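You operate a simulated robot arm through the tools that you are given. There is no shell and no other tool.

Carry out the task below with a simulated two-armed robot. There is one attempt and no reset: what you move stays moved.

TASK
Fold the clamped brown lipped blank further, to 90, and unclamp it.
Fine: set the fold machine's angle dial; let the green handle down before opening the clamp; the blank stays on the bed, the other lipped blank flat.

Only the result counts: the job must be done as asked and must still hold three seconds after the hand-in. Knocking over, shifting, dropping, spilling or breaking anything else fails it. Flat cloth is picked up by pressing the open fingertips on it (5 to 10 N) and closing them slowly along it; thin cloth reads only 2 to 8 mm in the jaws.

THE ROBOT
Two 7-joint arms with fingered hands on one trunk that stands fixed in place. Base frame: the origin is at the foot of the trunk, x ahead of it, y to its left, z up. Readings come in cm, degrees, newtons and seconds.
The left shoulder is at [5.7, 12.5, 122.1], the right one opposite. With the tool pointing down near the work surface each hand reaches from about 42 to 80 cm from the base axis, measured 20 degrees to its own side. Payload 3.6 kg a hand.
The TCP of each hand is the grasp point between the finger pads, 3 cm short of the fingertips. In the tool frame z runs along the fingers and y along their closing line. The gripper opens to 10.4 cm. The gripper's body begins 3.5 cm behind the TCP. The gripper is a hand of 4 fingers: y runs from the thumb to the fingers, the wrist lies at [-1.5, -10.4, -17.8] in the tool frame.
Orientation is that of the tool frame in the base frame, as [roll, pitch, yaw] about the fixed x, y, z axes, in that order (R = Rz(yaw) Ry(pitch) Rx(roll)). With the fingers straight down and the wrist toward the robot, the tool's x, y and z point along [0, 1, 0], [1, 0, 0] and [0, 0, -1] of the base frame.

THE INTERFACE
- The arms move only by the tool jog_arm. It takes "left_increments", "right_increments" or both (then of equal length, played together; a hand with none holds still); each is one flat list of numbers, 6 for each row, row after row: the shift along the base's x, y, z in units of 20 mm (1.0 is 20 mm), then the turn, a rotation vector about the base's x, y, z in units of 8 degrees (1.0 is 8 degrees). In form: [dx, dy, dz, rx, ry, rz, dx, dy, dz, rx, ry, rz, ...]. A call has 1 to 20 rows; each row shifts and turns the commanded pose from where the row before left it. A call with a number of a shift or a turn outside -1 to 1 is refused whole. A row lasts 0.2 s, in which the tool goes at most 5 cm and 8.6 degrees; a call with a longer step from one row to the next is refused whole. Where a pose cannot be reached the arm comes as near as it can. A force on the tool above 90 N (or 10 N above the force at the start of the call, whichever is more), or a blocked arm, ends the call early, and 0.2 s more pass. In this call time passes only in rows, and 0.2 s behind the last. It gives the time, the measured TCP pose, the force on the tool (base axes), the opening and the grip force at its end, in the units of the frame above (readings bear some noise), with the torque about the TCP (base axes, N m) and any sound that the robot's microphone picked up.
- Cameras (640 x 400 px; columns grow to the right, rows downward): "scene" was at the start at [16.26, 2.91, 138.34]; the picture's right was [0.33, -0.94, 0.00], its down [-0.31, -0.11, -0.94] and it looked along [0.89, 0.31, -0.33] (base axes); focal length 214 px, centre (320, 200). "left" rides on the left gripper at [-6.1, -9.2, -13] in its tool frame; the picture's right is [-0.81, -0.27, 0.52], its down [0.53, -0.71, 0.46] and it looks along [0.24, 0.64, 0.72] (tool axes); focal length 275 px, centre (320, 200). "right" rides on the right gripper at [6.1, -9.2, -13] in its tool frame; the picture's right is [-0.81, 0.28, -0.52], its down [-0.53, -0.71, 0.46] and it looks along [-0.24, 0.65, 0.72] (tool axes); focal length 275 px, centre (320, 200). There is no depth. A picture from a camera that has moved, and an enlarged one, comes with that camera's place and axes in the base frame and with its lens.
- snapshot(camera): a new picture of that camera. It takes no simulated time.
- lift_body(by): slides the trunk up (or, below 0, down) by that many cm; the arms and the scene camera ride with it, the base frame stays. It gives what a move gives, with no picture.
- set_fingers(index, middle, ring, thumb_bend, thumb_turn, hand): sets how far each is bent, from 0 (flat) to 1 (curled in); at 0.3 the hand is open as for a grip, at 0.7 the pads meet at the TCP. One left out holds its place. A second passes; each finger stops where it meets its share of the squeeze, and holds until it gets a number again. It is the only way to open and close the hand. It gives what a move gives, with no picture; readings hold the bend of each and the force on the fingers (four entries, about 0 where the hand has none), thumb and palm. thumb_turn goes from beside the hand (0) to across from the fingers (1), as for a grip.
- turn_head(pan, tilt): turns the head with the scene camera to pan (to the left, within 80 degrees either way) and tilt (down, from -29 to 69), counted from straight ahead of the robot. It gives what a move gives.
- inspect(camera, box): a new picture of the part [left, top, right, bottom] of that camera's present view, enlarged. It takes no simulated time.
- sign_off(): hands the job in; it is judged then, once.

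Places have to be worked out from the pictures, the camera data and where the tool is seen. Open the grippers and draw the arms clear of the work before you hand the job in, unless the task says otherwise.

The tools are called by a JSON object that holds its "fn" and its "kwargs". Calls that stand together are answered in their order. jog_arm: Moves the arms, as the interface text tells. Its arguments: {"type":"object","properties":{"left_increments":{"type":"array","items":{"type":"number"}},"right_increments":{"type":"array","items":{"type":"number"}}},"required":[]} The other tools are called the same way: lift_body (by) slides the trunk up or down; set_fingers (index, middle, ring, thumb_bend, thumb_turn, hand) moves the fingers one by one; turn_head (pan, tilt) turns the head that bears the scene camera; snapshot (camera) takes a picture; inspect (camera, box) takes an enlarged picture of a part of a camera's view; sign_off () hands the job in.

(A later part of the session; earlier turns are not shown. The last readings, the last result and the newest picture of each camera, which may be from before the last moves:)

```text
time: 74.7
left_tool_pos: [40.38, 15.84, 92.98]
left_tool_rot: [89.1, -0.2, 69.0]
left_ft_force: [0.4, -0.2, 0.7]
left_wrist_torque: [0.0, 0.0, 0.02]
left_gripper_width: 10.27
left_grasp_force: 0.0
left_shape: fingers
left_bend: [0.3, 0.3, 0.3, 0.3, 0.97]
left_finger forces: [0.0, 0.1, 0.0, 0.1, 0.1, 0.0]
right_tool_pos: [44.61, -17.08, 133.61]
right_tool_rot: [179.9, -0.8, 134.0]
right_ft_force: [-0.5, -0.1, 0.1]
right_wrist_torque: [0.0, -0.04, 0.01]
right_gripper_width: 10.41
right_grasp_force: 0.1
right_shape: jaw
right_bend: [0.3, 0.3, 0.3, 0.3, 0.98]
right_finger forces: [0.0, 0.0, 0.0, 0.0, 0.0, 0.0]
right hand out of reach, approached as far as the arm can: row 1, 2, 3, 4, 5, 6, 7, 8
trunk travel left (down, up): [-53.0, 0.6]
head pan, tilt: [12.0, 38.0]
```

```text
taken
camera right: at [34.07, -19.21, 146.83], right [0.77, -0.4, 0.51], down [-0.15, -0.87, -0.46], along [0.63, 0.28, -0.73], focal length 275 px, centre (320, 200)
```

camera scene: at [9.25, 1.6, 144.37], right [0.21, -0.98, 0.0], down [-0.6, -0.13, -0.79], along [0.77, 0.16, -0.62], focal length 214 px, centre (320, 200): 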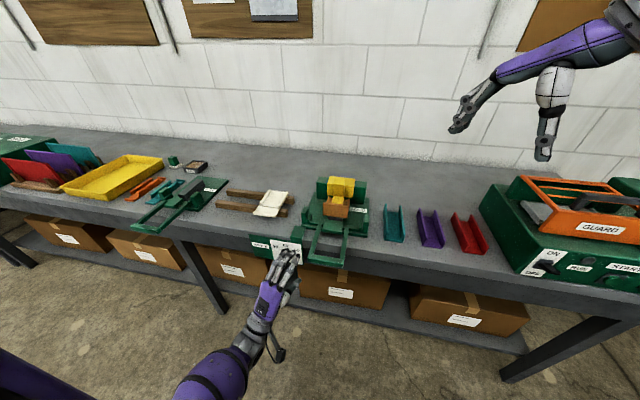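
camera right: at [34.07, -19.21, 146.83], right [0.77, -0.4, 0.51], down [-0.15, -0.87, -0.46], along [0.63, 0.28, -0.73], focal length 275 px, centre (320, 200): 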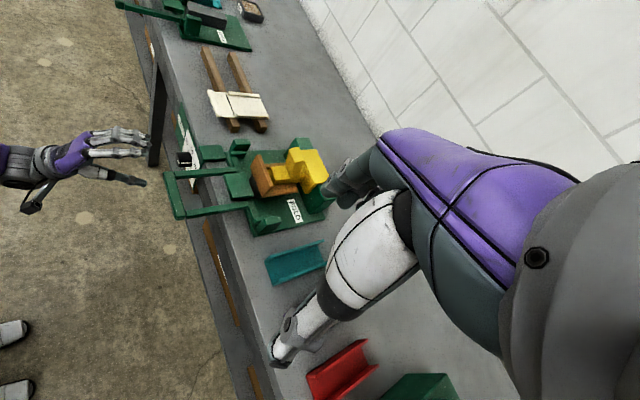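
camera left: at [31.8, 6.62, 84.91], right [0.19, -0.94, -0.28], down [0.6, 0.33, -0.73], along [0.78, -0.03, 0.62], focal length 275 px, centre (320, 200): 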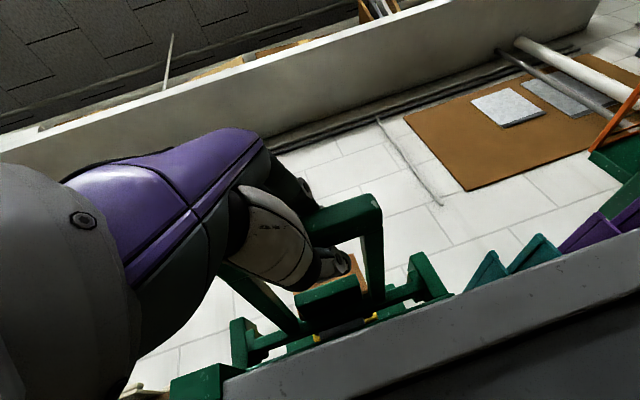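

The right camera now shows the machine from the side: the flap stands at about 90°, and the yellow clamp is an L-shaped lever (post top near [69, 7.5, 105.5]) hinged in front of the green rear block. I raise the left hand and turn it fingers-down, to push the post back.

{"fn": "jog_arm", "kwargs": {"left_increments": [0, 0, 1, 0, 0, 0.87, 0, 0, 1, 0, 0, 0.87, 0, 0, 1, 0, 0, 0.87, 0.4, -0.2, 0.9, 0, 1, 0, 0.4, -0.2, 0.9, 0, 1, 0, 0.4, -0.2, 0.9, 0, 1, 0, 0.4, -0.2, 0.9, 0, 1, 0, 0.4, -0.2, 0.9, 0, 1, 0, 0.4, -0.2, 0.9, 0, 1, 0, 0.4, -0.2, 0.9, 0, 1, 0, 0.4, -0.2, 0.9, 0, 1, 0, 0.4, -0.2, 0.9, 0, 1, 0, 0.4, -0.2, 0.9, 0, 1, 0, 0.4, -0.2, 0.9, 0, 1, 0, 0, 0, 0, 0, 0.25, 0]}}

{"fn": "snapshot", "kwargs": {"camera": "left"}}

{"fn": "snapshot", "kwargs": {"camera": "scene"}}

```text
time: 76.7
left_tool_pos: [44.37, 16.21, 107.4]
left_tool_rot: [135.7, -9.6, 88.3]
left_ft_force: [0.6, 0.7, 0.0]
left_wrist_torque: [0.01, 0.01, -0.03]
left_gripper_width: 10.32
left_grasp_force: 0.1
left_shape: fingers
left_bend: [0.3, 0.3, 0.3, 0.3, 0.97]
left_finger forces: [0.0, 0.0, 0.0, 0.0, 0.0, 0.0]
right_tool_pos: [44.72, -17.18, 133.74]
right_tool_rot: [179.9, -1.0, 134.1]
right_ft_force: [-0.4, -0.4, -0.2]
right_wrist_torque: [0.0, 0.04, 0.03]
right_gripper_width: 10.39
right_grasp_force: 0.1
right_shape: jaw
right_bend: [0.3, 0.3, 0.3, 0.3, 0.98]
right_finger forces: [0.0, 0.0, 0.1, 0.0, 0.0, 0.1]
trunk travel left (down, up): [-53.0, 0.6]
head pan, tilt: [12.0, 38.0]
stopped in row 9 (left hand): the arm was blocked; the commanded pose is now the measured one
```

```text
taken
camera left: at [28.5, 10.31, 109.42], right [0.14, -0.71, -0.69], down [-0.17, 0.67, -0.72], along [0.97, 0.22, -0.03], focal length 275 px, centre (320, 200)
```

left: 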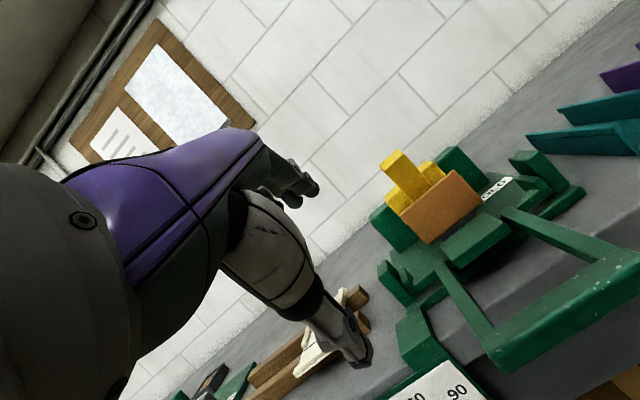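

```text
taken
camera scene: at [9.28, 1.62, 144.36], right [0.21, -0.98, 0.0], down [-0.6, -0.13, -0.79], along [0.77, 0.16, -0.62], focal length 214 px, centre (320, 200)
```

scene: 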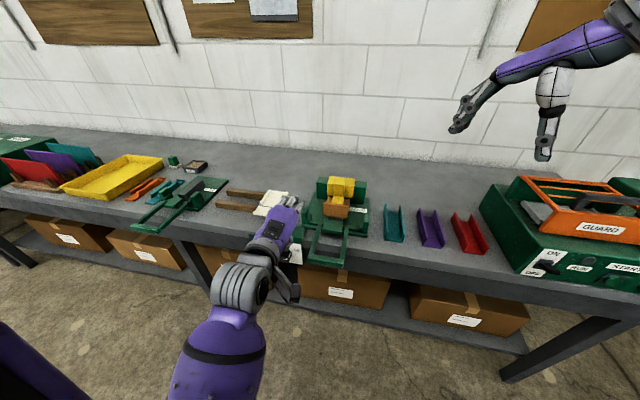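

The arm got cramped close in; I move forward while raising, then complete the turn.

{"fn": "jog_arm", "kwargs": {"left_increments": [0.6, 0, 0.6, 0, 0, 0, 0.6, -0.1, 0.6, 0.3, 0.2, 0, 0.6, -0.2, 0.6, 0.3, 0.5, 0, 0.6, -0.2, 0.6, 0.3, 0.6, 0, 0.5, -0.2, 0.6, 0.3, 0.7, 0, 0.4, -0.2, 0.5, 0, 0.7, 0, 0.3, -0.2, 0.3, 0, 0.8, 0, 0.2, -0.2, 0.2, 0, 0.8, 0, 0.1, 0, 0.1, 0, 0.8, 0]}}

{"fn": "snapshot", "kwargs": {"camera": "left"}}

{"fn": "snapshot", "kwargs": {"camera": "scene"}}

```text
time: 78.7
left_tool_pos: [52.08, 13.71, 115.72]
left_tool_rot: [178.1, -13.8, 76.8]
left_ft_force: [-0.1, -0.1, 0.4]
left_wrist_torque: [0.01, -0.01, -0.01]
left_gripper_width: 10.34
left_grasp_force: 0.1
left_shape: fingers
left_bend: [0.3, 0.3, 0.3, 0.3, 0.97]
left_finger forces: [0.0, 0.0, 0.0, 0.0, 0.1, 0.1]
right_tool_pos: [44.7, -17.12, 133.56]
right_tool_rot: [179.8, -0.8, 134.0]
right_ft_force: [-0.1, -0.3, 0.4]
right_wrist_torque: [0.0, -0.02, -0.02]
right_gripper_width: 10.37
right_grasp_force: 0.1
right_shape: jaw
right_bend: [0.3, 0.3, 0.3, 0.3, 0.98]
right_finger forces: [0.1, 0.0, 0.1, 0.0, 0.0, 0.1]
trunk travel left (down, up): [-53.0, 0.6]
head pan, tilt: [12.0, 38.0]
```

```text
taken
camera left: at [40.77, 7.17, 126.73], right [-0.4, -0.58, -0.7], down [-0.54, 0.78, -0.34], along [0.74, 0.24, -0.62], focal length 275 px, centre (320, 200)
```

left: 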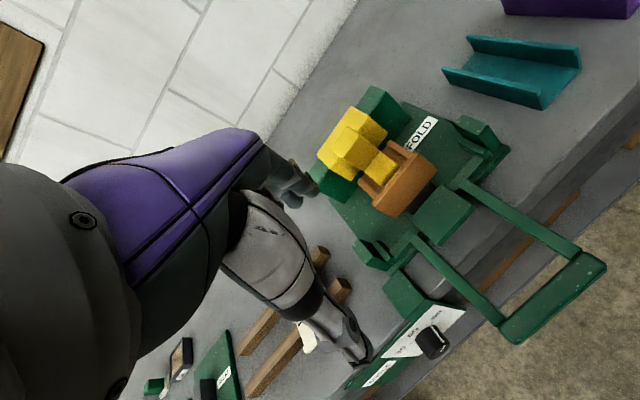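

```text
taken
camera scene: at [9.28, 1.6, 144.37], right [0.21, -0.98, 0.0], down [-0.6, -0.13, -0.79], along [0.77, 0.16, -0.62], focal length 214 px, centre (320, 200)
```

scene: 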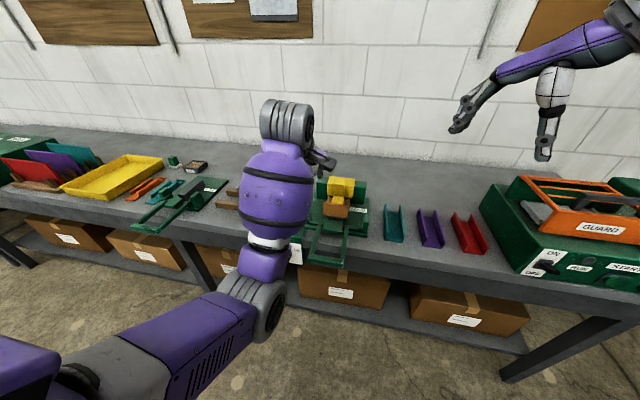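

{"fn": "inspect", "kwargs": {"camera": "left", "box": [290, 70, 470, 230]}}

{"fn": "jog_arm", "kwargs": {"left_increments": [0.2, -0.3, 0.2, -0.55, 0.2, 0.55, 0.2, -0.4, 0.2, -0.55, 0.2, 0.55, 0.2, -0.4, 0.2, -0.53, 0.22, 0.55]}}

{"fn": "snapshot", "kwargs": {"camera": "left"}}

```text
2.50 times, centred on (380, 150) of left
camera zoom: at [40.77, 7.17, 126.73], right [-0.4, -0.58, -0.7], down [-0.54, 0.78, -0.34], along [0.74, 0.24, -0.62], focal length 688 px, centre (170, 325)
```

zoom: 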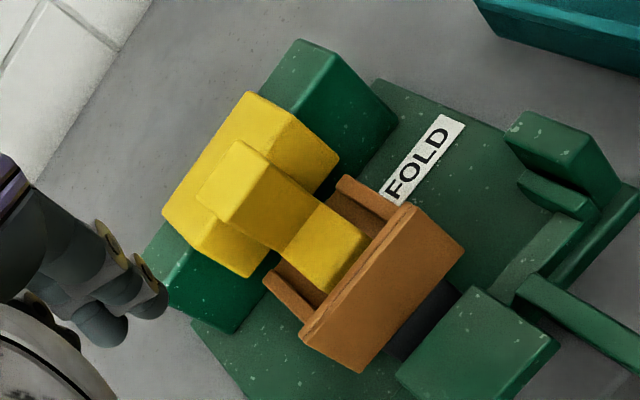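

```text
time: 79.5
left_tool_pos: [53.41, 11.55, 117.01]
left_tool_rot: [-178.6, -0.4, 89.8]
left_ft_force: [0.0, 0.3, -0.5]
left_wrist_torque: [0.0, 0.0, 0.03]
left_gripper_width: 10.32
left_grasp_force: 0.0
left_shape: fingers
left_bend: [0.3, 0.3, 0.3, 0.3, 0.97]
left_finger forces: [0.0, 0.0, 0.0, 0.1, 0.0, 0.1]
right_tool_pos: [44.76, -17.19, 133.66]
right_tool_rot: [179.9, -0.9, 134.0]
right_ft_force: [0.0, 0.6, 0.4]
right_wrist_torque: [0.02, 0.02, 0.01]
right_gripper_width: 10.35
right_grasp_force: 0.1
right_shape: jaw
right_bend: [0.3, 0.3, 0.3, 0.3, 0.98]
right_finger forces: [0.0, 0.0, 0.1, 0.0, 0.1, 0.0]
trunk travel left (down, up): [-53.0, 0.6]
head pan, tilt: [12.0, 38.0]
```

```text
taken
camera left: at [44.51, 5.42, 130.26], right [-0.29, -0.81, -0.52], down [-0.72, 0.54, -0.43], along [0.63, 0.25, -0.74], focal length 275 px, centre (320, 200)
```

left: 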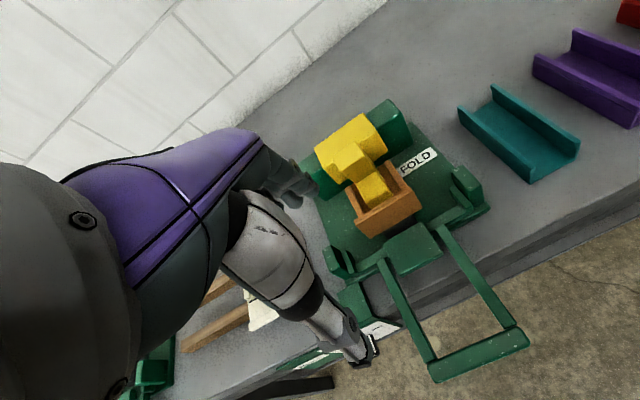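

The hand is fingers-down at [53.4, 11.6, 117]. I close the fingers into a wedge and bring it in front of the post, above the flap's top edge (z ≈ 100).

{"fn": "set_fingers", "kwargs": {"hand": "left", "index": 0.7, "middle": 0.7, "ring": 0.7, "thumb_bend": 0.7}}

{"fn": "jog_arm", "kwargs": {"left_increments": [0.7, -0.5, 0, 0, 0, 0, 0.7, -0.5, 0, 0, 0, 0, 0.7, -0.5, 0, 0, 0, 0, 0.7, -0.5, 0, 0, 0, 0, 0.5, -0.5, -0.3, 0, 0, 0, 0.3, -0.3, -0.8, 0, 0, 0, 0, 0, -0.9, 0, 0, 0, 0, 0, -0.9, 0, 0, 0, 0, 0, -0.9, 0, 0, 0, 0, 0, -0.9, 0, 0, 0]}}

{"fn": "snapshot", "kwargs": {"camera": "left"}}

{"fn": "inspect", "kwargs": {"camera": "right", "box": [160, 100, 350, 260]}}

{"fn": "snapshot", "kwargs": {"camera": "scene"}}

```text
time: 80.5
left_tool_pos: [53.33, 11.54, 116.82]
left_tool_rot: [-178.5, -0.4, 89.7]
left_ft_force: [-0.8, 0.2, 0.0]
left_wrist_torque: [-0.02, 0.02, 0.03]
left_gripper_width: 0.14
left_grasp_force: 0.1
left_shape: fingers
left_bend: [0.7, 0.7, 0.7, 0.7, 0.97]
left_finger forces: [0.1, 0.0, 0.1, 0.1, 0.0, 0.0]
right_tool_pos: [44.77, -17.23, 133.61]
right_tool_rot: [180.0, -0.8, 133.9]
right_ft_force: [-0.4, -0.6, -0.6]
right_wrist_torque: [-0.02, 0.0, -0.02]
right_gripper_width: 10.37
right_grasp_force: 0.0
right_shape: jaw
right_bend: [0.3, 0.3, 0.3, 0.3, 0.98]
right_finger forces: [0.0, 0.0, 0.0, 0.0, 0.1, 0.0]
trunk travel left (down, up): [-53.0, 0.6]
head pan, tilt: [12.0, 38.0]
```

```text
time: 82.7
left_tool_pos: [60.59, 5.89, 107.5]
left_tool_rot: [-178.5, -0.4, 89.7]
left_ft_force: [-0.2, 0.3, 0.8]
left_wrist_torque: [0.03, 0.0, 0.0]
left_gripper_width: 0.15
left_grasp_force: 0.1
left_shape: fingers
left_bend: [0.7, 0.7, 0.7, 0.7, 0.97]
left_finger forces: [0.0, 0.0, 0.0, 0.0, 0.0, 0.0]
right_tool_pos: [44.58, -17.12, 133.61]
right_tool_rot: [179.8, -0.7, 134.0]
right_ft_force: [-0.1, -0.2, -0.7]
right_wrist_torque: [-0.01, -0.01, -0.01]
right_gripper_width: 10.38
right_grasp_force: 0.1
right_shape: jaw
right_bend: [0.3, 0.3, 0.3, 0.3, 0.98]
right_finger forces: [0.1, 0.0, 0.1, 0.0, 0.0, 0.0]
trunk travel left (down, up): [-53.0, 0.6]
head pan, tilt: [12.0, 38.0]
```

```text
taken
camera left: at [51.59, -0.22, 120.81], right [-0.29, -0.8, -0.52], down [-0.72, 0.54, -0.43], along [0.63, 0.25, -0.74], focal length 275 px, centre (320, 200)
```

left: 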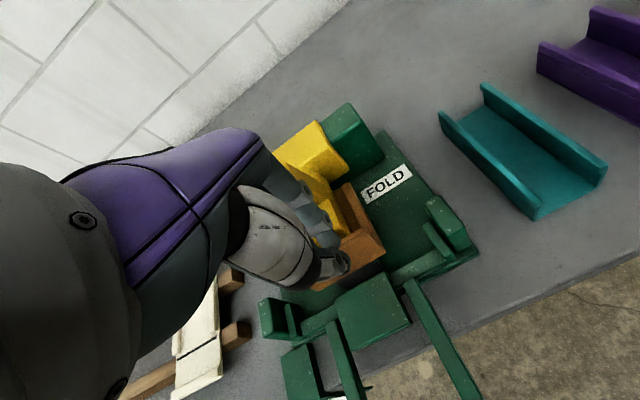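

```text
2.50 times, centred on (255, 180) of right
camera zoom: at [34.08, -19.21, 146.82], right [0.77, -0.4, 0.51], down [-0.15, -0.87, -0.46], along [0.63, 0.28, -0.73], focal length 688 px, centre (482, 250)
```

zoom: 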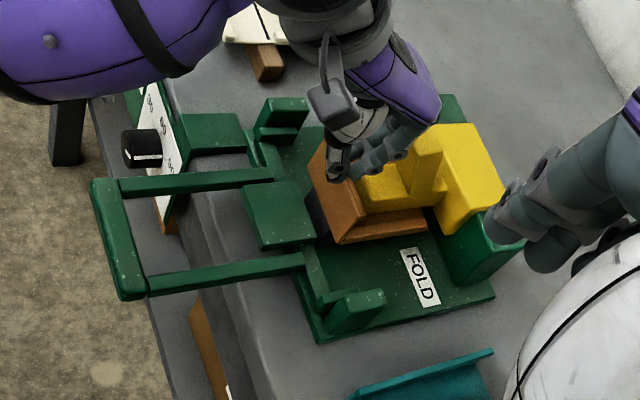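

```text
taken
camera scene: at [9.26, 1.61, 144.37], right [0.21, -0.98, 0.0], down [-0.6, -0.13, -0.79], along [0.77, 0.16, -0.62], focal length 214 px, centre (320, 200)
```

scene: 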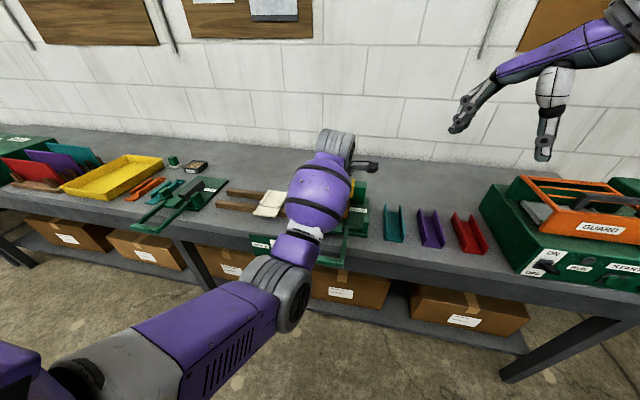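

The knuckles are just in front of the post; no contact yet. I lower 1.2 cm and push +x in small steps.

{"fn": "jog_arm", "kwargs": {"left_increments": [0, 0.1, -0.3, 0, 0, 0, 0, 0, -0.3, 0, 0, 0, 0.25, 0, 0, 0, 0, 0, 0.25, 0, 0, 0, 0, 0, 0.25, 0, 0, 0, 0, 0]}}

{"fn": "inspect", "kwargs": {"camera": "right", "box": [220, 100, 350, 220]}}

```text
time: 83.9
left_tool_pos: [62.13, 5.97, 106.44]
left_tool_rot: [-178.6, -0.4, 89.7]
left_ft_force: [-0.6, 0.6, -0.9]
left_wrist_torque: [0.02, -0.02, -0.02]
left_gripper_width: 0.17
left_grasp_force: 0.0
left_shape: fingers
left_bend: [0.7, 0.7, 0.7, 0.7, 0.97]
left_finger forces: [0.0, 0.1, 0.0, 0.0, 0.0, 0.1]
right_tool_pos: [44.75, -17.17, 133.7]
right_tool_rot: [179.9, -0.8, 134.0]
right_ft_force: [0.7, 0.2, 0.0]
right_wrist_torque: [0.03, 0.0, -0.01]
right_gripper_width: 10.35
right_grasp_force: 0.1
right_shape: jaw
right_bend: [0.3, 0.3, 0.3, 0.3, 0.98]
right_finger forces: [0.0, 0.0, 0.0, 0.0, 0.1, 0.0]
trunk travel left (down, up): [-53.0, 0.6]
head pan, tilt: [12.0, 38.0]
```

```text
3.33 times, centred on (285, 160) of right
camera zoom: at [34.08, -19.22, 146.82], right [0.77, -0.4, 0.51], down [-0.15, -0.87, -0.46], along [0.63, 0.28, -0.73], focal length 918 px, centre (437, 333)
```

zoom: 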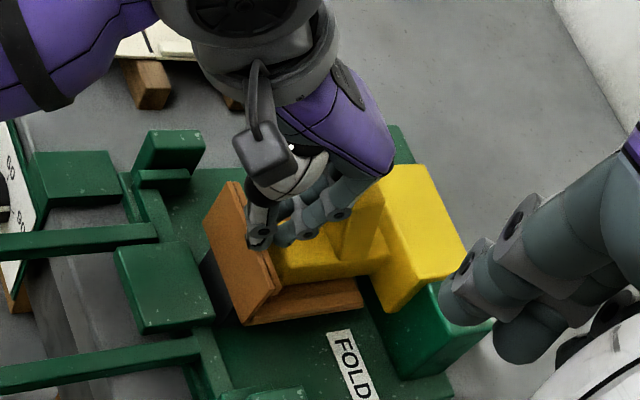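

No contact yet. I continue +x in 4–5 mm steps.

{"fn": "jog_arm", "kwargs": {"left_increments": [0.25, 0, 0, 0, 0, 0, 0.25, 0, 0, 0, 0, 0]}}

{"fn": "jog_arm", "kwargs": {"left_increments": [0.25, 0, 0, 0, 0, 0, 0.25, 0, 0, 0, 0, 0]}}

{"fn": "inspect", "kwargs": {"camera": "right", "box": [220, 100, 350, 220]}}

```text
time: 84.5
left_tool_pos: [63.02, 5.95, 106.37]
left_tool_rot: [-178.6, -0.4, 89.7]
left_ft_force: [0.6, -0.2, -0.2]
left_wrist_torque: [0.0, 0.0, 0.0]
left_gripper_width: 0.14
left_grasp_force: 0.0
left_shape: fingers
left_bend: [0.7, 0.7, 0.7, 0.7, 0.97]
left_finger forces: [0.1, 0.1, 0.0, 0.1, 0.1, 0.0]
right_tool_pos: [44.77, -17.18, 133.72]
right_tool_rot: [179.9, -0.7, 134.0]
right_ft_force: [-0.5, 0.3, -0.8]
right_wrist_torque: [-0.03, -0.01, -0.02]
right_gripper_width: 10.39
right_grasp_force: 0.0
right_shape: jaw
right_bend: [0.3, 0.3, 0.3, 0.3, 0.98]
right_finger forces: [0.0, 0.1, 0.0, 0.1, 0.0, 0.0]
trunk travel left (down, up): [-53.0, 0.6]
head pan, tilt: [12.0, 38.0]
```

```text
time: 85.1
left_tool_pos: [64.12, 5.99, 106.4]
left_tool_rot: [-178.5, -0.4, 89.8]
left_ft_force: [-0.7, -0.8, 0.6]
left_wrist_torque: [0.01, -0.05, -0.02]
left_gripper_width: 0.12
left_grasp_force: 0.1
left_shape: fingers
left_bend: [0.7, 0.7, 0.7, 0.7, 0.97]
left_finger forces: [0.0, 0.1, 0.0, 0.1, 0.1, 0.0]
right_tool_pos: [44.75, -17.15, 133.7]
right_tool_rot: [179.9, -0.8, 134.0]
right_ft_force: [0.6, -0.1, 0.3]
right_wrist_torque: [0.01, 0.01, -0.01]
right_gripper_width: 10.37
right_grasp_force: 0.1
right_shape: jaw
right_bend: [0.3, 0.3, 0.3, 0.3, 0.98]
right_finger forces: [0.0, 0.0, 0.0, 0.1, 0.0, 0.0]
trunk travel left (down, up): [-53.0, 0.6]
head pan, tilt: [12.0, 38.0]
```

```text
3.33 times, centred on (285, 160) of right
camera zoom: at [34.07, -19.22, 146.83], right [0.77, -0.4, 0.51], down [-0.15, -0.87, -0.46], along [0.63, 0.28, -0.73], focal length 918 px, centre (437, 333)
```

zoom: 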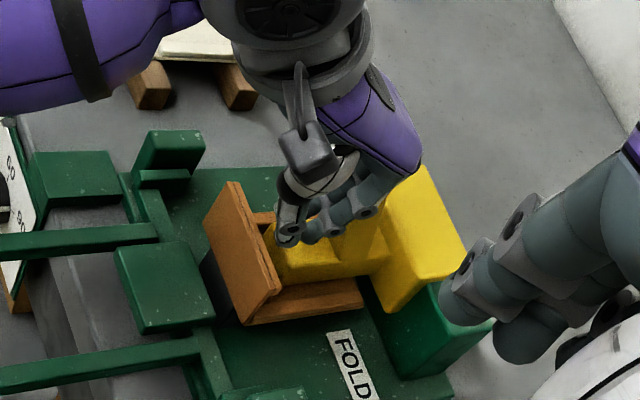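

Still free. I continue carefully.

{"fn": "jog_arm", "kwargs": {"left_increments": [0.2, 0, 0, 0, 0, 0, 0.2, 0, 0, 0, 0, 0]}}

{"fn": "jog_arm", "kwargs": {"left_increments": [0.2, 0, 0, 0, 0, 0, 0.2, 0, 0, 0, 0, 0]}}

{"fn": "inspect", "kwargs": {"camera": "right", "box": [220, 100, 350, 220]}}

{"fn": "inspect", "kwargs": {"camera": "left", "box": [200, 80, 460, 330]}}

```text
time: 85.7
left_tool_pos: [64.84, 6.11, 106.39]
left_tool_rot: [-178.5, -0.5, 89.7]
left_ft_force: [-5.1, -0.7, 2.7]
left_wrist_torque: [0.01, -0.01, 0.07]
left_gripper_width: 0.15
left_grasp_force: 2.6
left_shape: fingers
left_bend: [0.7, 0.71, 0.7, 0.7, 0.97]
left_finger forces: [0.0, 4.9, 0.5, 0.0, 0.1, 0.0]
right_tool_pos: [44.57, -17.24, 133.67]
right_tool_rot: [180.0, -0.7, 134.1]
right_ft_force: [0.1, -0.3, -0.9]
right_wrist_torque: [0.01, -0.02, -0.02]
right_gripper_width: 10.38
right_grasp_force: 0.0
right_shape: jaw
right_bend: [0.3, 0.3, 0.3, 0.3, 0.98]
right_finger forces: [0.0, 0.1, 0.0, 0.0, 0.0, 0.0]
trunk travel left (down, up): [-53.0, 0.6]
head pan, tilt: [12.0, 38.0]
```

```text
time: 86.3
left_tool_pos: [65.4, 5.94, 106.67]
left_tool_rot: [-178.7, -0.4, 89.7]
left_ft_force: [-15.3, 3.7, 7.4]
left_wrist_torque: [0.19, 0.0, 0.32]
left_gripper_width: 0.15
left_grasp_force: 8.2
left_shape: fingers
left_bend: [0.7, 0.71, 0.71, 0.7, 0.97]
left_finger forces: [0.0, 9.9, 5.8, 0.0, 0.0, 0.1]
right_tool_pos: [44.43, -17.15, 133.81]
right_tool_rot: [179.8, -0.6, 134.0]
right_ft_force: [-0.3, 0.1, -0.2]
right_wrist_torque: [0.0, 0.04, 0.02]
right_gripper_width: 10.38
right_grasp_force: 0.0
right_shape: jaw
right_bend: [0.3, 0.3, 0.3, 0.3, 0.98]
right_finger forces: [0.1, 0.0, 0.0, 0.0, 0.1, 0.0]
trunk travel left (down, up): [-53.0, 0.6]
head pan, tilt: [12.0, 38.0]
```

```text
3.33 times, centred on (285, 160) of right
camera zoom: at [33.73, -19.18, 146.94], right [0.76, -0.4, 0.51], down [-0.15, -0.87, -0.46], along [0.63, 0.28, -0.73], focal length 918 px, centre (437, 333)
```

zoom: 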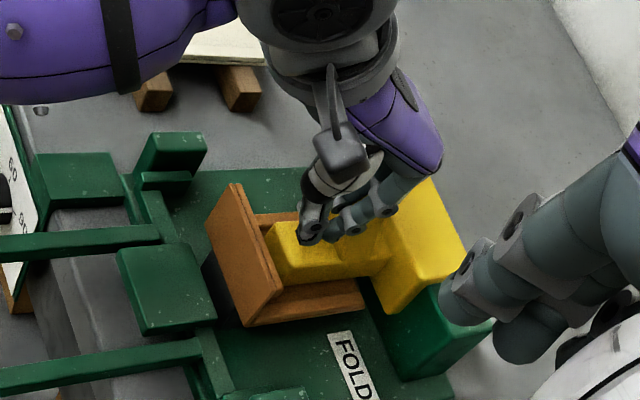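

```text
1.60 times, centred on (330, 205) of left
camera zoom: at [56.53, -0.07, 119.84], right [-0.29, -0.81, -0.52], down [-0.72, 0.54, -0.43], along [0.63, 0.25, -0.74], focal length 440 px, centre (304, 192)
```

zoom: 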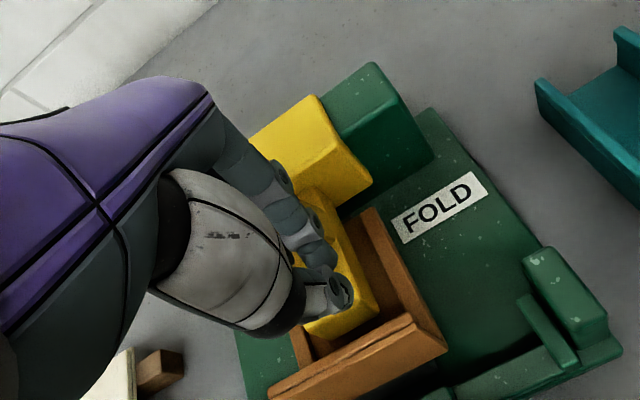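

Contact with the post: 15 N at x ≈ 65.4, no obvious motion yet. I push a little harder and watch the force.

{"fn": "jog_arm", "kwargs": {"left_increments": [0.2, 0, 0, 0, 0, 0, 0.2, 0, 0, 0, 0, 0]}}

{"fn": "inspect", "kwargs": {"camera": "right", "box": [220, 100, 350, 220]}}

```text
time: 86.9
left_tool_pos: [66.13, 6.0, 106.8]
left_tool_rot: [-179.0, -0.4, 89.7]
left_ft_force: [-21.4, 5.8, 14.2]
left_wrist_torque: [0.34, -0.05, 0.51]
left_gripper_width: 0.16
left_grasp_force: 12.1
left_shape: fingers
left_bend: [0.7, 0.71, 0.71, 0.7, 0.97]
left_finger forces: [0.1, 12.5, 12.1, 0.0, 0.0, 0.0]
right_tool_pos: [44.26, -17.02, 133.9]
right_tool_rot: [179.8, -0.7, 134.0]
right_ft_force: [0.1, -0.6, -0.4]
right_wrist_torque: [-0.01, -0.01, 0.03]
right_gripper_width: 10.37
right_grasp_force: 0.1
right_shape: jaw
right_bend: [0.3, 0.3, 0.3, 0.3, 0.98]
right_finger forces: [0.0, 0.0, 0.0, 0.1, 0.0, 0.0]
trunk travel left (down, up): [-53.0, 0.6]
head pan, tilt: [12.0, 38.0]
```

```text
3.33 times, centred on (285, 160) of right
camera zoom: at [33.57, -19.14, 147.0], right [0.76, -0.4, 0.51], down [-0.14, -0.87, -0.46], along [0.63, 0.28, -0.72], focal length 918 px, centre (437, 333)
```

zoom: 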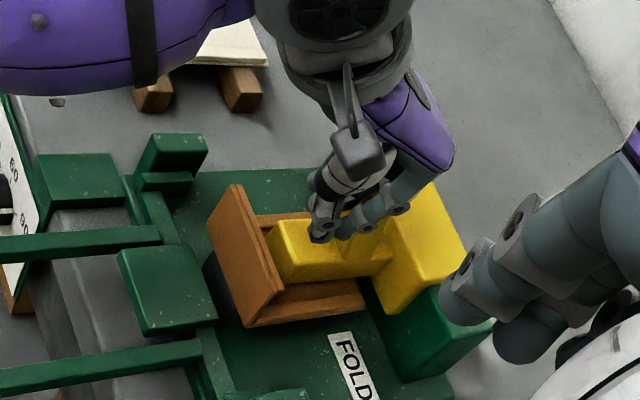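

{"fn": "inspect", "kwargs": {"camera": "left", "box": [200, 80, 460, 330]}}

{"fn": "inspect", "kwargs": {"camera": "scene", "box": [300, 140, 400, 230]}}

```text
1.60 times, centred on (330, 205) of left
camera zoom: at [57.19, -0.05, 120.03], right [-0.29, -0.81, -0.52], down [-0.72, 0.54, -0.44], along [0.63, 0.25, -0.74], focal length 440 px, centre (304, 192)
```

zoom: 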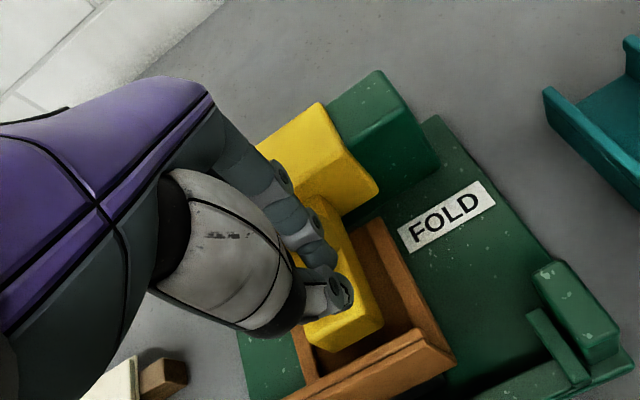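

```text
4.44 times, centred on (350, 185) of scene
camera zoom: at [8.76, 1.68, 144.42], right [0.21, -0.98, 0.0], down [-0.6, -0.13, -0.79], along [0.77, 0.16, -0.61], focal length 953 px, centre (187, 267)
```

zoom: 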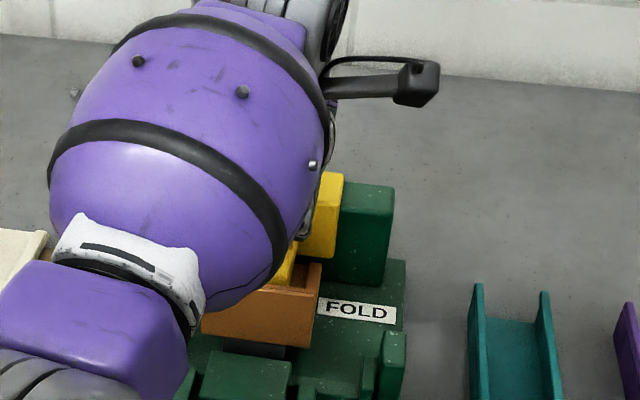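

No motion of the clamp yet and the knuckles tend to ride up the post's edge. I back off, lower the hand 1.5 cm for a better contact, and push again.

{"fn": "jog_arm", "kwargs": {"left_increments": [-0.5, 0, 0, 0, 0, 0, -0.4, 0, 0, 0, 0, 0, 0, 0.2, -0.4, 0, 0, 0, 0, 0.2, -0.4, 0, 0, 0, 0.3, 0, 0, 0, 0, 0, 0.3, 0, 0, 0, 0, 0]}}

{"fn": "jog_arm", "kwargs": {"left_increments": [0.25, 0, 0, 0, 0, 0, 0.25, 0, 0, 0, 0, 0]}}

{"fn": "inspect", "kwargs": {"camera": "left", "box": [200, 80, 460, 330]}}

{"fn": "inspect", "kwargs": {"camera": "right", "box": [220, 100, 350, 220]}}

```text
time: 88.3
left_tool_pos: [65.27, 6.5, 105.49]
left_tool_rot: [-179.0, -0.4, 89.6]
left_ft_force: [-31.2, -8.3, 29.5]
left_wrist_torque: [0.56, -0.58, 0.24]
left_gripper_width: 0.0
left_grasp_force: 22.3
left_shape: fingers
left_bend: [0.7, 0.71, 0.71, 0.69, 0.97]
left_finger forces: [8.1, 15.8, 20.3, 0.0, 0.1, 0.1]
right_tool_pos: [43.92, -17.39, 134.06]
right_tool_rot: [179.6, -0.6, 134.0]
right_ft_force: [0.6, -1.2, -0.8]
right_wrist_torque: [-0.01, 0.0, -0.01]
right_gripper_width: 10.38
right_grasp_force: 0.1
right_shape: jaw
right_bend: [0.3, 0.3, 0.3, 0.3, 0.98]
right_finger forces: [0.0, 0.1, 0.0, 0.1, 0.0, 0.0]
trunk travel left (down, up): [-53.0, 0.6]
head pan, tilt: [12.0, 38.0]
```

```text
time: 88.9
left_tool_pos: [66.08, 6.65, 105.36]
left_tool_rot: [-179.0, -0.4, 89.6]
left_ft_force: [-48.5, -9.8, 34.2]
left_wrist_torque: [0.45, -0.48, 0.25]
left_gripper_width: 0.01
left_grasp_force: 32.2
left_shape: fingers
left_bend: [0.7, 0.71, 0.71, 0.67, 0.97]
left_finger forces: [31.6, 14.1, 19.4, 0.0, 0.0, 0.0]
right_tool_pos: [43.6, -17.39, 134.02]
right_tool_rot: [179.5, -0.6, 133.9]
right_ft_force: [-1.2, 0.1, -1.4]
right_wrist_torque: [-0.05, -0.03, 0.0]
right_gripper_width: 10.37
right_grasp_force: 0.0
right_shape: jaw
right_bend: [0.3, 0.3, 0.3, 0.3, 0.98]
right_finger forces: [0.1, 0.1, 0.1, 0.1, 0.1, 0.0]
trunk travel left (down, up): [-53.0, 0.6]
head pan, tilt: [12.0, 38.0]
```

```text
1.60 times, centred on (330, 205) of left
camera zoom: at [57.07, 0.51, 118.71], right [-0.29, -0.8, -0.52], down [-0.72, 0.54, -0.44], along [0.63, 0.24, -0.73], focal length 440 px, centre (304, 192)
```

zoom: 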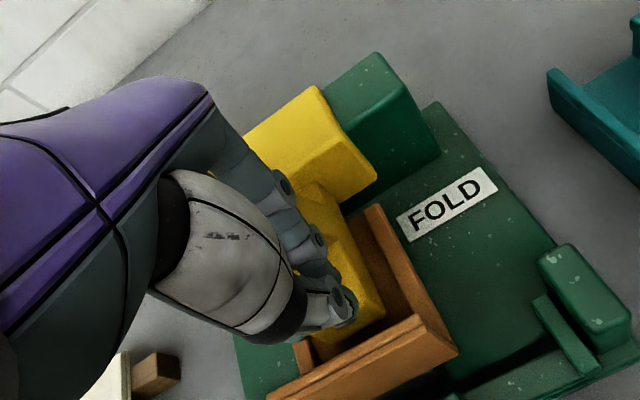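

```text
3.33 times, centred on (285, 160) of right
camera zoom: at [32.89, -19.41, 147.12], right [0.76, -0.4, 0.51], down [-0.14, -0.87, -0.47], along [0.63, 0.28, -0.72], focal length 918 px, centre (437, 333)
```

zoom: 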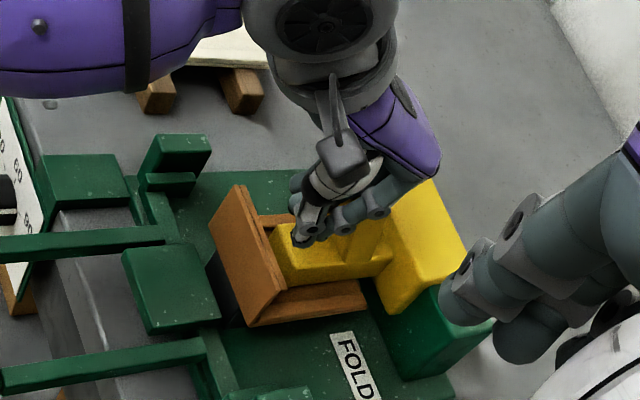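

I see why nothing moved: the reaction shows the wedge also pressing down (34 N), which cancels any opening torque; the lever must be lifted. I back away and will instead pinch the post from its sides and lift it up and back.

{"fn": "jog_arm", "kwargs": {"left_increments": [-0.5, 0, 0.1, 0, 0, 0, -0.5, 0, 0.3, 0, 0, 0, -0.6, 0, 0.5, 0, 0, 0, -0.7, 0.2, 0.6, 0, 0, 0, -0.8, 0.3, 0.6, 0, 0, 0, -0.8, 0.4, 0.6, 0, 0, 0, -0.8, 0.4, 0.6, 0, 0, 0, -0.8, 0.4, 0.5, 0, 0, 0, -0.5, 0.4, 0.3, 0, 0, 0]}}

{"fn": "inspect", "kwargs": {"camera": "right", "box": [220, 100, 350, 220]}}

{"fn": "inspect", "kwargs": {"camera": "left", "box": [270, 80, 450, 270]}}

```text
time: 90.9
left_tool_pos: [54.72, 11.01, 112.95]
left_tool_rot: [-178.5, -0.4, 89.7]
left_ft_force: [-0.6, 0.4, 0.6]
left_wrist_torque: [0.02, 0.0, -0.01]
left_gripper_width: 0.09
left_grasp_force: 0.0
left_shape: fingers
left_bend: [0.7, 0.7, 0.7, 0.7, 0.97]
left_finger forces: [0.1, 0.0, 0.0, 0.0, 0.1, 0.1]
right_tool_pos: [44.7, -17.18, 133.67]
right_tool_rot: [179.9, -0.8, 134.0]
right_ft_force: [-0.4, 0.2, 0.8]
right_wrist_torque: [-0.02, 0.01, 0.0]
right_gripper_width: 10.37
right_grasp_force: 0.1
right_shape: jaw
right_bend: [0.3, 0.3, 0.3, 0.3, 0.98]
right_finger forces: [0.0, 0.0, 0.0, 0.0, 0.0, 0.0]
trunk travel left (down, up): [-53.0, 0.6]
head pan, tilt: [12.0, 38.0]
```

```text
3.33 times, centred on (285, 160) of right
camera zoom: at [34.05, -19.2, 146.83], right [0.77, -0.4, 0.51], down [-0.15, -0.87, -0.46], along [0.63, 0.28, -0.73], focal length 918 px, centre (437, 333)
```

zoom: 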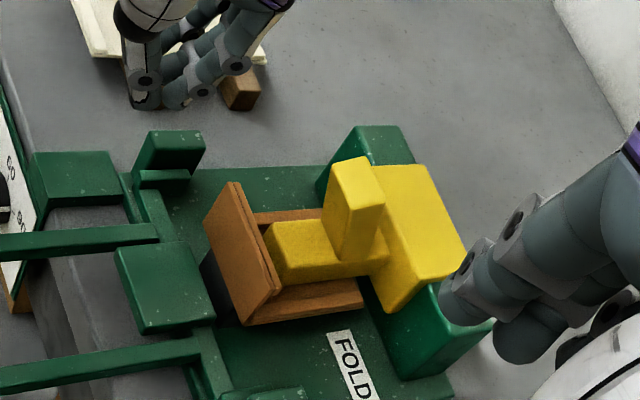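

```text
2.11 times, centred on (360, 175) of left
camera zoom: at [45.92, 5.08, 126.28], right [-0.29, -0.81, -0.52], down [-0.72, 0.54, -0.43], along [0.63, 0.25, -0.74], focal length 580 px, centre (236, 253)
```

zoom: 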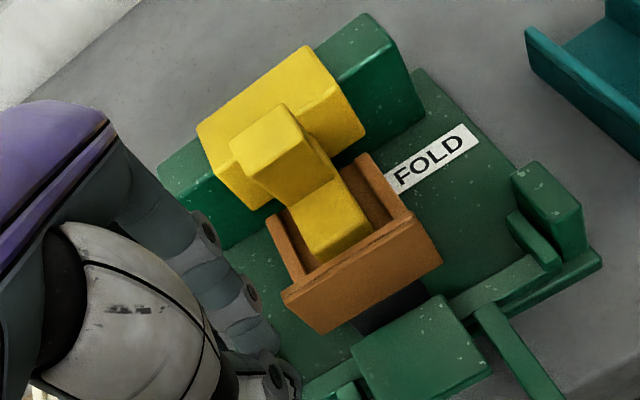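

Nothing was displaced. Clear views show a hinge block, an arm with pad, and the post as a handle standing on the arm. I reorient the left hand (fingers forward and 30° down, closing along y) so index and thumb can pinch the post from its sides.

{"fn": "jog_arm", "kwargs": {"left_increments": [-0.1, 0.2, 0.1, 0, 0, -0.94, -0.1, 0.2, 0.1, 0, 0, -0.94, -0.1, 0.2, 0, 0, 0, -0.94, -0.1, 0.1, 0, 0, 0, -0.94, 0, 0.1, 0, 0, 0, -0.94, 0, 0, 0, 0, 0, -0.94, 0, 0, 0, 0, 0, -0.94, 0, 0, 0, 0, 0, -0.94, 0, 0, 0, 0, 0, -0.94, 0, 0, 0, 0, 0, -0.94, 0, 0, 0, 0, 0, -0.94, 0, 0, 0, 0, 0, -0.91]}}

{"fn": "set_fingers", "kwargs": {"hand": "left", "index": 0.35, "middle": 0.35, "ring": 0.35, "thumb_bend": 0.35}}

{"fn": "jog_arm", "kwargs": {"left_increments": [0, 0, 0, 0, -0.94, 0, 0, 0, 0, 0, -0.94, 0, 0, 0, 0, 0, -0.94, 0, 0, 0, 0, 0, -0.94, 0, 0, 0, 0, 0, -0.94, 0, 0, 0, 0, 0, -0.94, 0, 0, 0, 0, 0, -0.94, 0, 0, 0, 0, 0, -0.92, 0]}}

{"fn": "snapshot", "kwargs": {"camera": "left"}}

{"fn": "snapshot", "kwargs": {"camera": "scene"}}

```text
time: 93.5
left_tool_pos: [54.07, 12.58, 113.33]
left_tool_rot: [-178.6, -0.3, -0.6]
left_ft_force: [-0.4, -0.4, -0.6]
left_wrist_torque: [-0.05, 0.03, 0.03]
left_gripper_width: 0.09
left_grasp_force: 0.0
left_shape: fingers
left_bend: [0.7, 0.7, 0.7, 0.7, 0.97]
left_finger forces: [0.0, 0.1, 0.1, 0.1, 0.1, 0.0]
right_tool_pos: [44.75, -17.18, 133.66]
right_tool_rot: [179.9, -0.8, 134.0]
right_ft_force: [-0.6, 0.2, -0.4]
right_wrist_torque: [0.01, 0.01, -0.02]
right_gripper_width: 10.35
right_grasp_force: 0.2
right_shape: jaw
right_bend: [0.3, 0.3, 0.3, 0.3, 0.98]
right_finger forces: [0.1, 0.0, 0.1, 0.0, 0.1, 0.1]
trunk travel left (down, up): [-53.0, 0.6]
head pan, tilt: [12.0, 38.0]
```

```text
time: 94.5
left_tool_pos: [54.26, 12.61, 113.31]
left_tool_rot: [-178.6, -0.3, -0.3]
left_ft_force: [0.2, 0.2, -0.3]
left_wrist_torque: [0.0, 0.01, 0.01]
left_gripper_width: 9.0
left_grasp_force: 0.1
left_shape: fingers
left_bend: [0.35, 0.35, 0.35, 0.35, 0.97]
left_finger forces: [0.0, 0.0, 0.0, 0.0, 0.1, 0.1]
right_tool_pos: [44.73, -17.16, 133.74]
right_tool_rot: [179.9, -0.8, 134.0]
right_ft_force: [0.5, 0.9, -1.0]
right_wrist_torque: [0.0, -0.01, 0.02]
right_gripper_width: 10.37
right_grasp_force: 0.0
right_shape: jaw
right_bend: [0.3, 0.3, 0.3, 0.3, 0.98]
right_finger forces: [0.0, 0.0, 0.0, 0.1, 0.0, 0.0]
trunk travel left (down, up): [-53.0, 0.6]
head pan, tilt: [12.0, 38.0]
```

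```text
time: 96.3
left_tool_pos: [54.06, 12.64, 113.31]
left_tool_rot: [-178.0, -60.5, -0.6]
left_ft_force: [0.6, -0.8, -0.7]
left_wrist_torque: [-0.04, -0.01, 0.01]
left_gripper_width: 9.02
left_grasp_force: 0.0
left_shape: fingers
left_bend: [0.35, 0.35, 0.35, 0.35, 0.97]
left_finger forces: [0.0, 0.1, 0.1, 0.1, 0.0, 0.0]
right_tool_pos: [44.69, -17.09, 133.73]
right_tool_rot: [179.9, -0.8, 134.0]
right_ft_force: [0.4, -0.2, 0.0]
right_wrist_torque: [-0.01, -0.01, 0.02]
right_gripper_width: 10.38
right_grasp_force: 0.0
right_shape: jaw
right_bend: [0.3, 0.3, 0.3, 0.3, 0.98]
right_finger forces: [0.1, 0.0, 0.1, 0.1, 0.0, 0.1]
trunk travel left (down, up): [-53.0, 0.6]
head pan, tilt: [12.0, 38.0]
```

```text
taken
camera left: at [39.46, 21.59, 114.69], right [0.05, 0.29, -0.95], down [0.64, 0.72, 0.25], along [0.76, -0.63, -0.16], focal length 275 px, centre (320, 200)
```

left: 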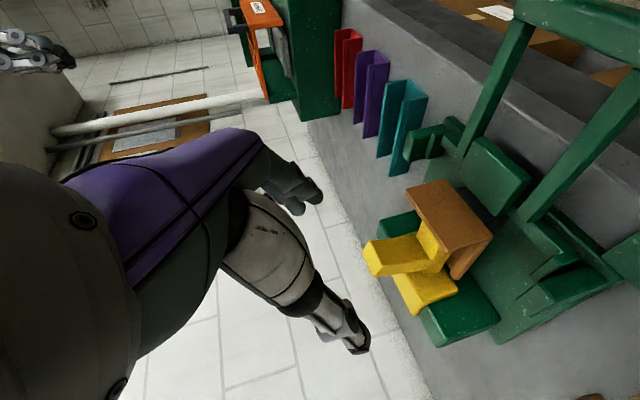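

```text
taken
camera scene: at [9.22, 1.63, 144.37], right [0.21, -0.98, 0.0], down [-0.6, -0.13, -0.79], along [0.77, 0.16, -0.62], focal length 214 px, centre (320, 200)
```

scene: 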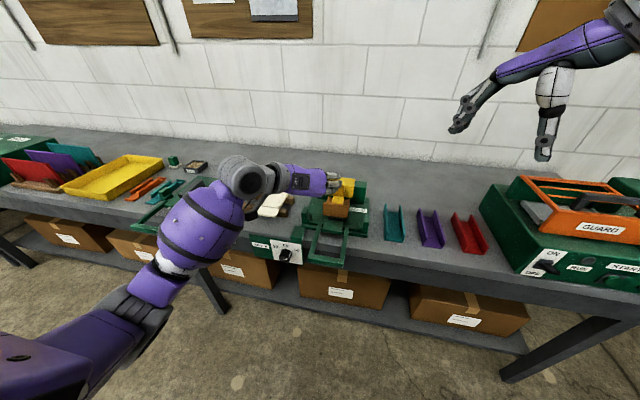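

{"fn": "inspect", "kwargs": {"camera": "left", "box": [340, 160, 520, 350]}}

```text
2.11 times, centred on (430, 255) of left
camera zoom: at [39.46, 21.59, 114.69], right [0.05, 0.29, -0.95], down [0.64, 0.72, 0.25], along [0.76, -0.63, -0.16], focal length 580 px, centre (88, 84)
```

zoom: 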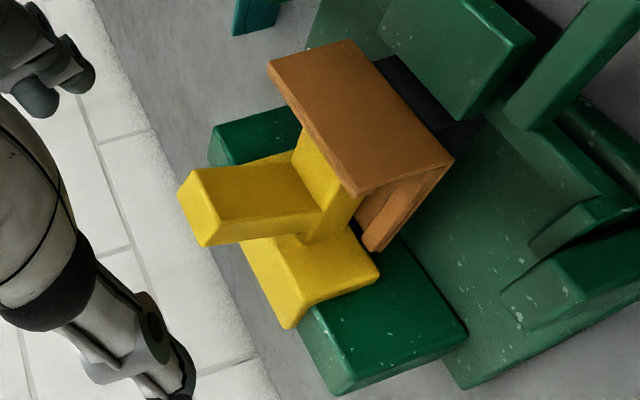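

The post stands at about [69, 7.7], top z ≈ 105.3. I approach so index and thumb straddle it from both sides, staying above the flap.

{"fn": "jog_arm", "kwargs": {"left_increments": [0.6, -0.49, -0.35, 0, 0, 0, 0.6, -0.49, -0.35, 0, 0, 0, 0.6, -0.49, -0.35, 0, 0, 0, 0.6, -0.49, -0.35, 0, 0, 0, 0.6, -0.49, -0.35, 0, 0, 0, 0.52, 0, -0.46, 0, 0, 0, 0.52, 0, -0.46, 0, 0, 0, 0.52, 0, -0.46, 0, 0, 0, 0.52, 0, -0.46, 0, 0, 0]}}

{"fn": "snapshot", "kwargs": {"camera": "left"}}

{"fn": "inspect", "kwargs": {"camera": "right", "box": [220, 100, 350, 220]}}

{"fn": "inspect", "kwargs": {"camera": "scene", "box": [280, 150, 400, 240]}}

```text
time: 98.3
left_tool_pos: [64.12, 7.64, 106.06]
left_tool_rot: [-178.0, -60.4, -0.6]
left_ft_force: [0.1, 0.5, 0.3]
left_wrist_torque: [0.02, -0.03, 0.03]
left_gripper_width: 9.04
left_grasp_force: 0.0
left_shape: fingers
left_bend: [0.35, 0.35, 0.35, 0.35, 0.97]
left_finger forces: [0.0, 0.1, 0.0, 0.1, 0.0, 0.0]
right_tool_pos: [44.68, -17.11, 133.78]
right_tool_rot: [179.9, -0.8, 134.0]
right_ft_force: [-0.3, 0.3, -0.1]
right_wrist_torque: [0.01, -0.01, -0.02]
right_gripper_width: 10.36
right_grasp_force: 0.1
right_shape: jaw
right_bend: [0.3, 0.3, 0.3, 0.3, 0.98]
right_finger forces: [0.1, 0.0, 0.0, 0.1, 0.0, 0.0]
trunk travel left (down, up): [-53.0, 0.6]
head pan, tilt: [12.0, 38.0]
```

```text
taken
camera left: at [49.61, 16.63, 107.4], right [0.04, 0.29, -0.96], down [0.65, 0.72, 0.25], along [0.76, -0.63, -0.16], focal length 275 px, centre (320, 200)
```

left: 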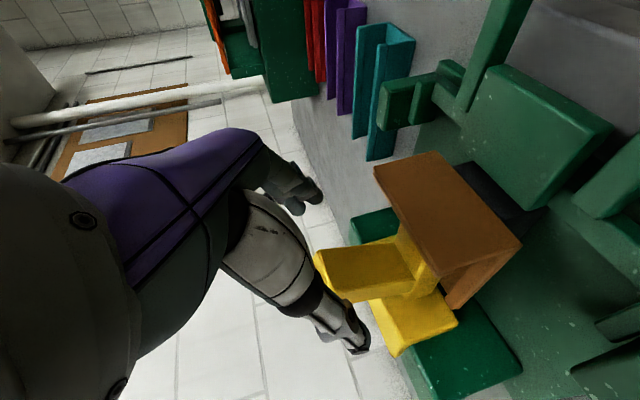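

```text
3.33 times, centred on (285, 160) of right
camera zoom: at [34.1, -19.22, 146.81], right [0.77, -0.4, 0.51], down [-0.15, -0.87, -0.46], along [0.63, 0.28, -0.73], focal length 918 px, centre (437, 333)
```

zoom: 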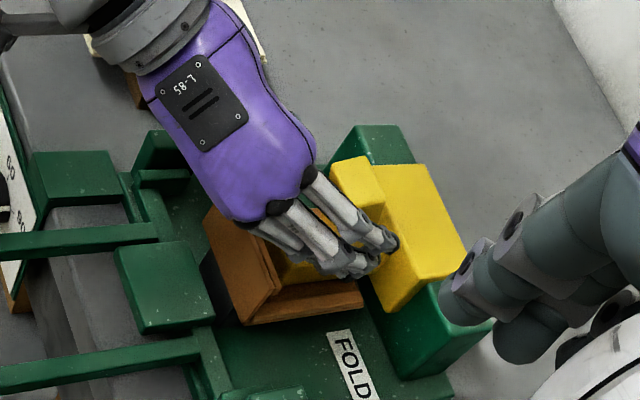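

```text
4.44 times, centred on (340, 195) of scene
camera zoom: at [9.27, 1.6, 144.37], right [0.21, -0.98, 0.0], down [-0.6, -0.13, -0.79], along [0.77, 0.16, -0.62], focal length 953 px, centre (231, 222)
```

zoom: 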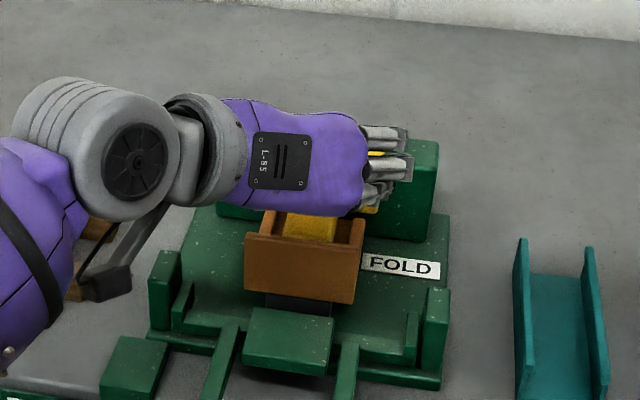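

No contact so far. I advance the last ~3.5 cm in small steps.

{"fn": "jog_arm", "kwargs": {"left_increments": [0.4, 0, -0.33, 0, 0, 0, 0.4, 0, -0.33, 0, 0, 0, 0.4, 0, -0.3, 0, 0, 0]}}

{"fn": "snapshot", "kwargs": {"camera": "left"}}

{"fn": "inspect", "kwargs": {"camera": "right", "box": [220, 100, 350, 220]}}

```text
time: 99.1
left_tool_pos: [66.67, 7.64, 104.18]
left_tool_rot: [-177.9, -60.3, -0.7]
left_ft_force: [-0.6, 0.4, 0.0]
left_wrist_torque: [0.02, -0.02, -0.04]
left_gripper_width: 9.06
left_grasp_force: 0.0
left_shape: fingers
left_bend: [0.35, 0.35, 0.35, 0.35, 0.97]
left_finger forces: [0.1, 0.0, 0.0, 0.0, 0.0, 0.1]
right_tool_pos: [44.74, -17.1, 133.57]
right_tool_rot: [179.9, -0.8, 134.0]
right_ft_force: [-0.6, -0.3, -0.1]
right_wrist_torque: [-0.02, -0.02, -0.03]
right_gripper_width: 10.41
right_grasp_force: 0.2
right_shape: jaw
right_bend: [0.3, 0.3, 0.3, 0.3, 0.98]
right_finger forces: [0.0, 0.0, 0.0, 0.1, 0.0, 0.1]
trunk travel left (down, up): [-53.0, 0.6]
head pan, tilt: [12.0, 38.0]
```

```text
taken
camera left: at [52.02, 16.6, 105.59], right [0.04, 0.29, -0.95], down [0.65, 0.72, 0.25], along [0.76, -0.63, -0.16], focal length 275 px, centre (320, 200)
```

left: 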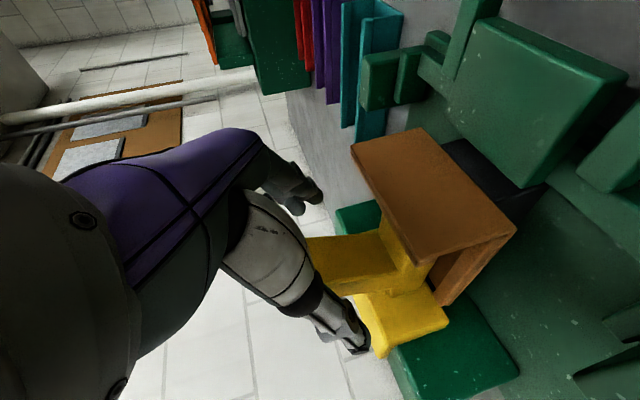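

```text
3.33 times, centred on (285, 160) of right
camera zoom: at [34.1, -19.23, 146.82], right [0.77, -0.4, 0.51], down [-0.15, -0.87, -0.46], along [0.63, 0.28, -0.73], focal length 918 px, centre (437, 333)
```

zoom: 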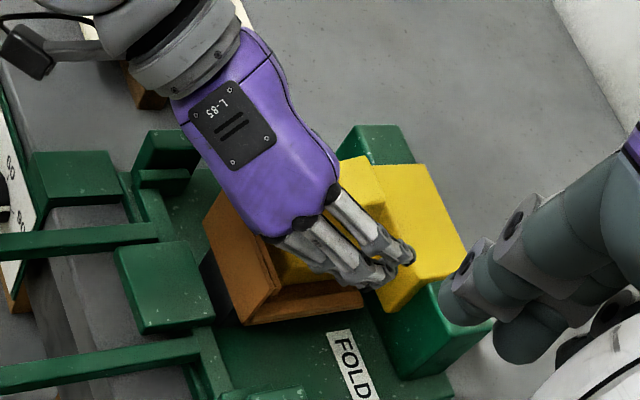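

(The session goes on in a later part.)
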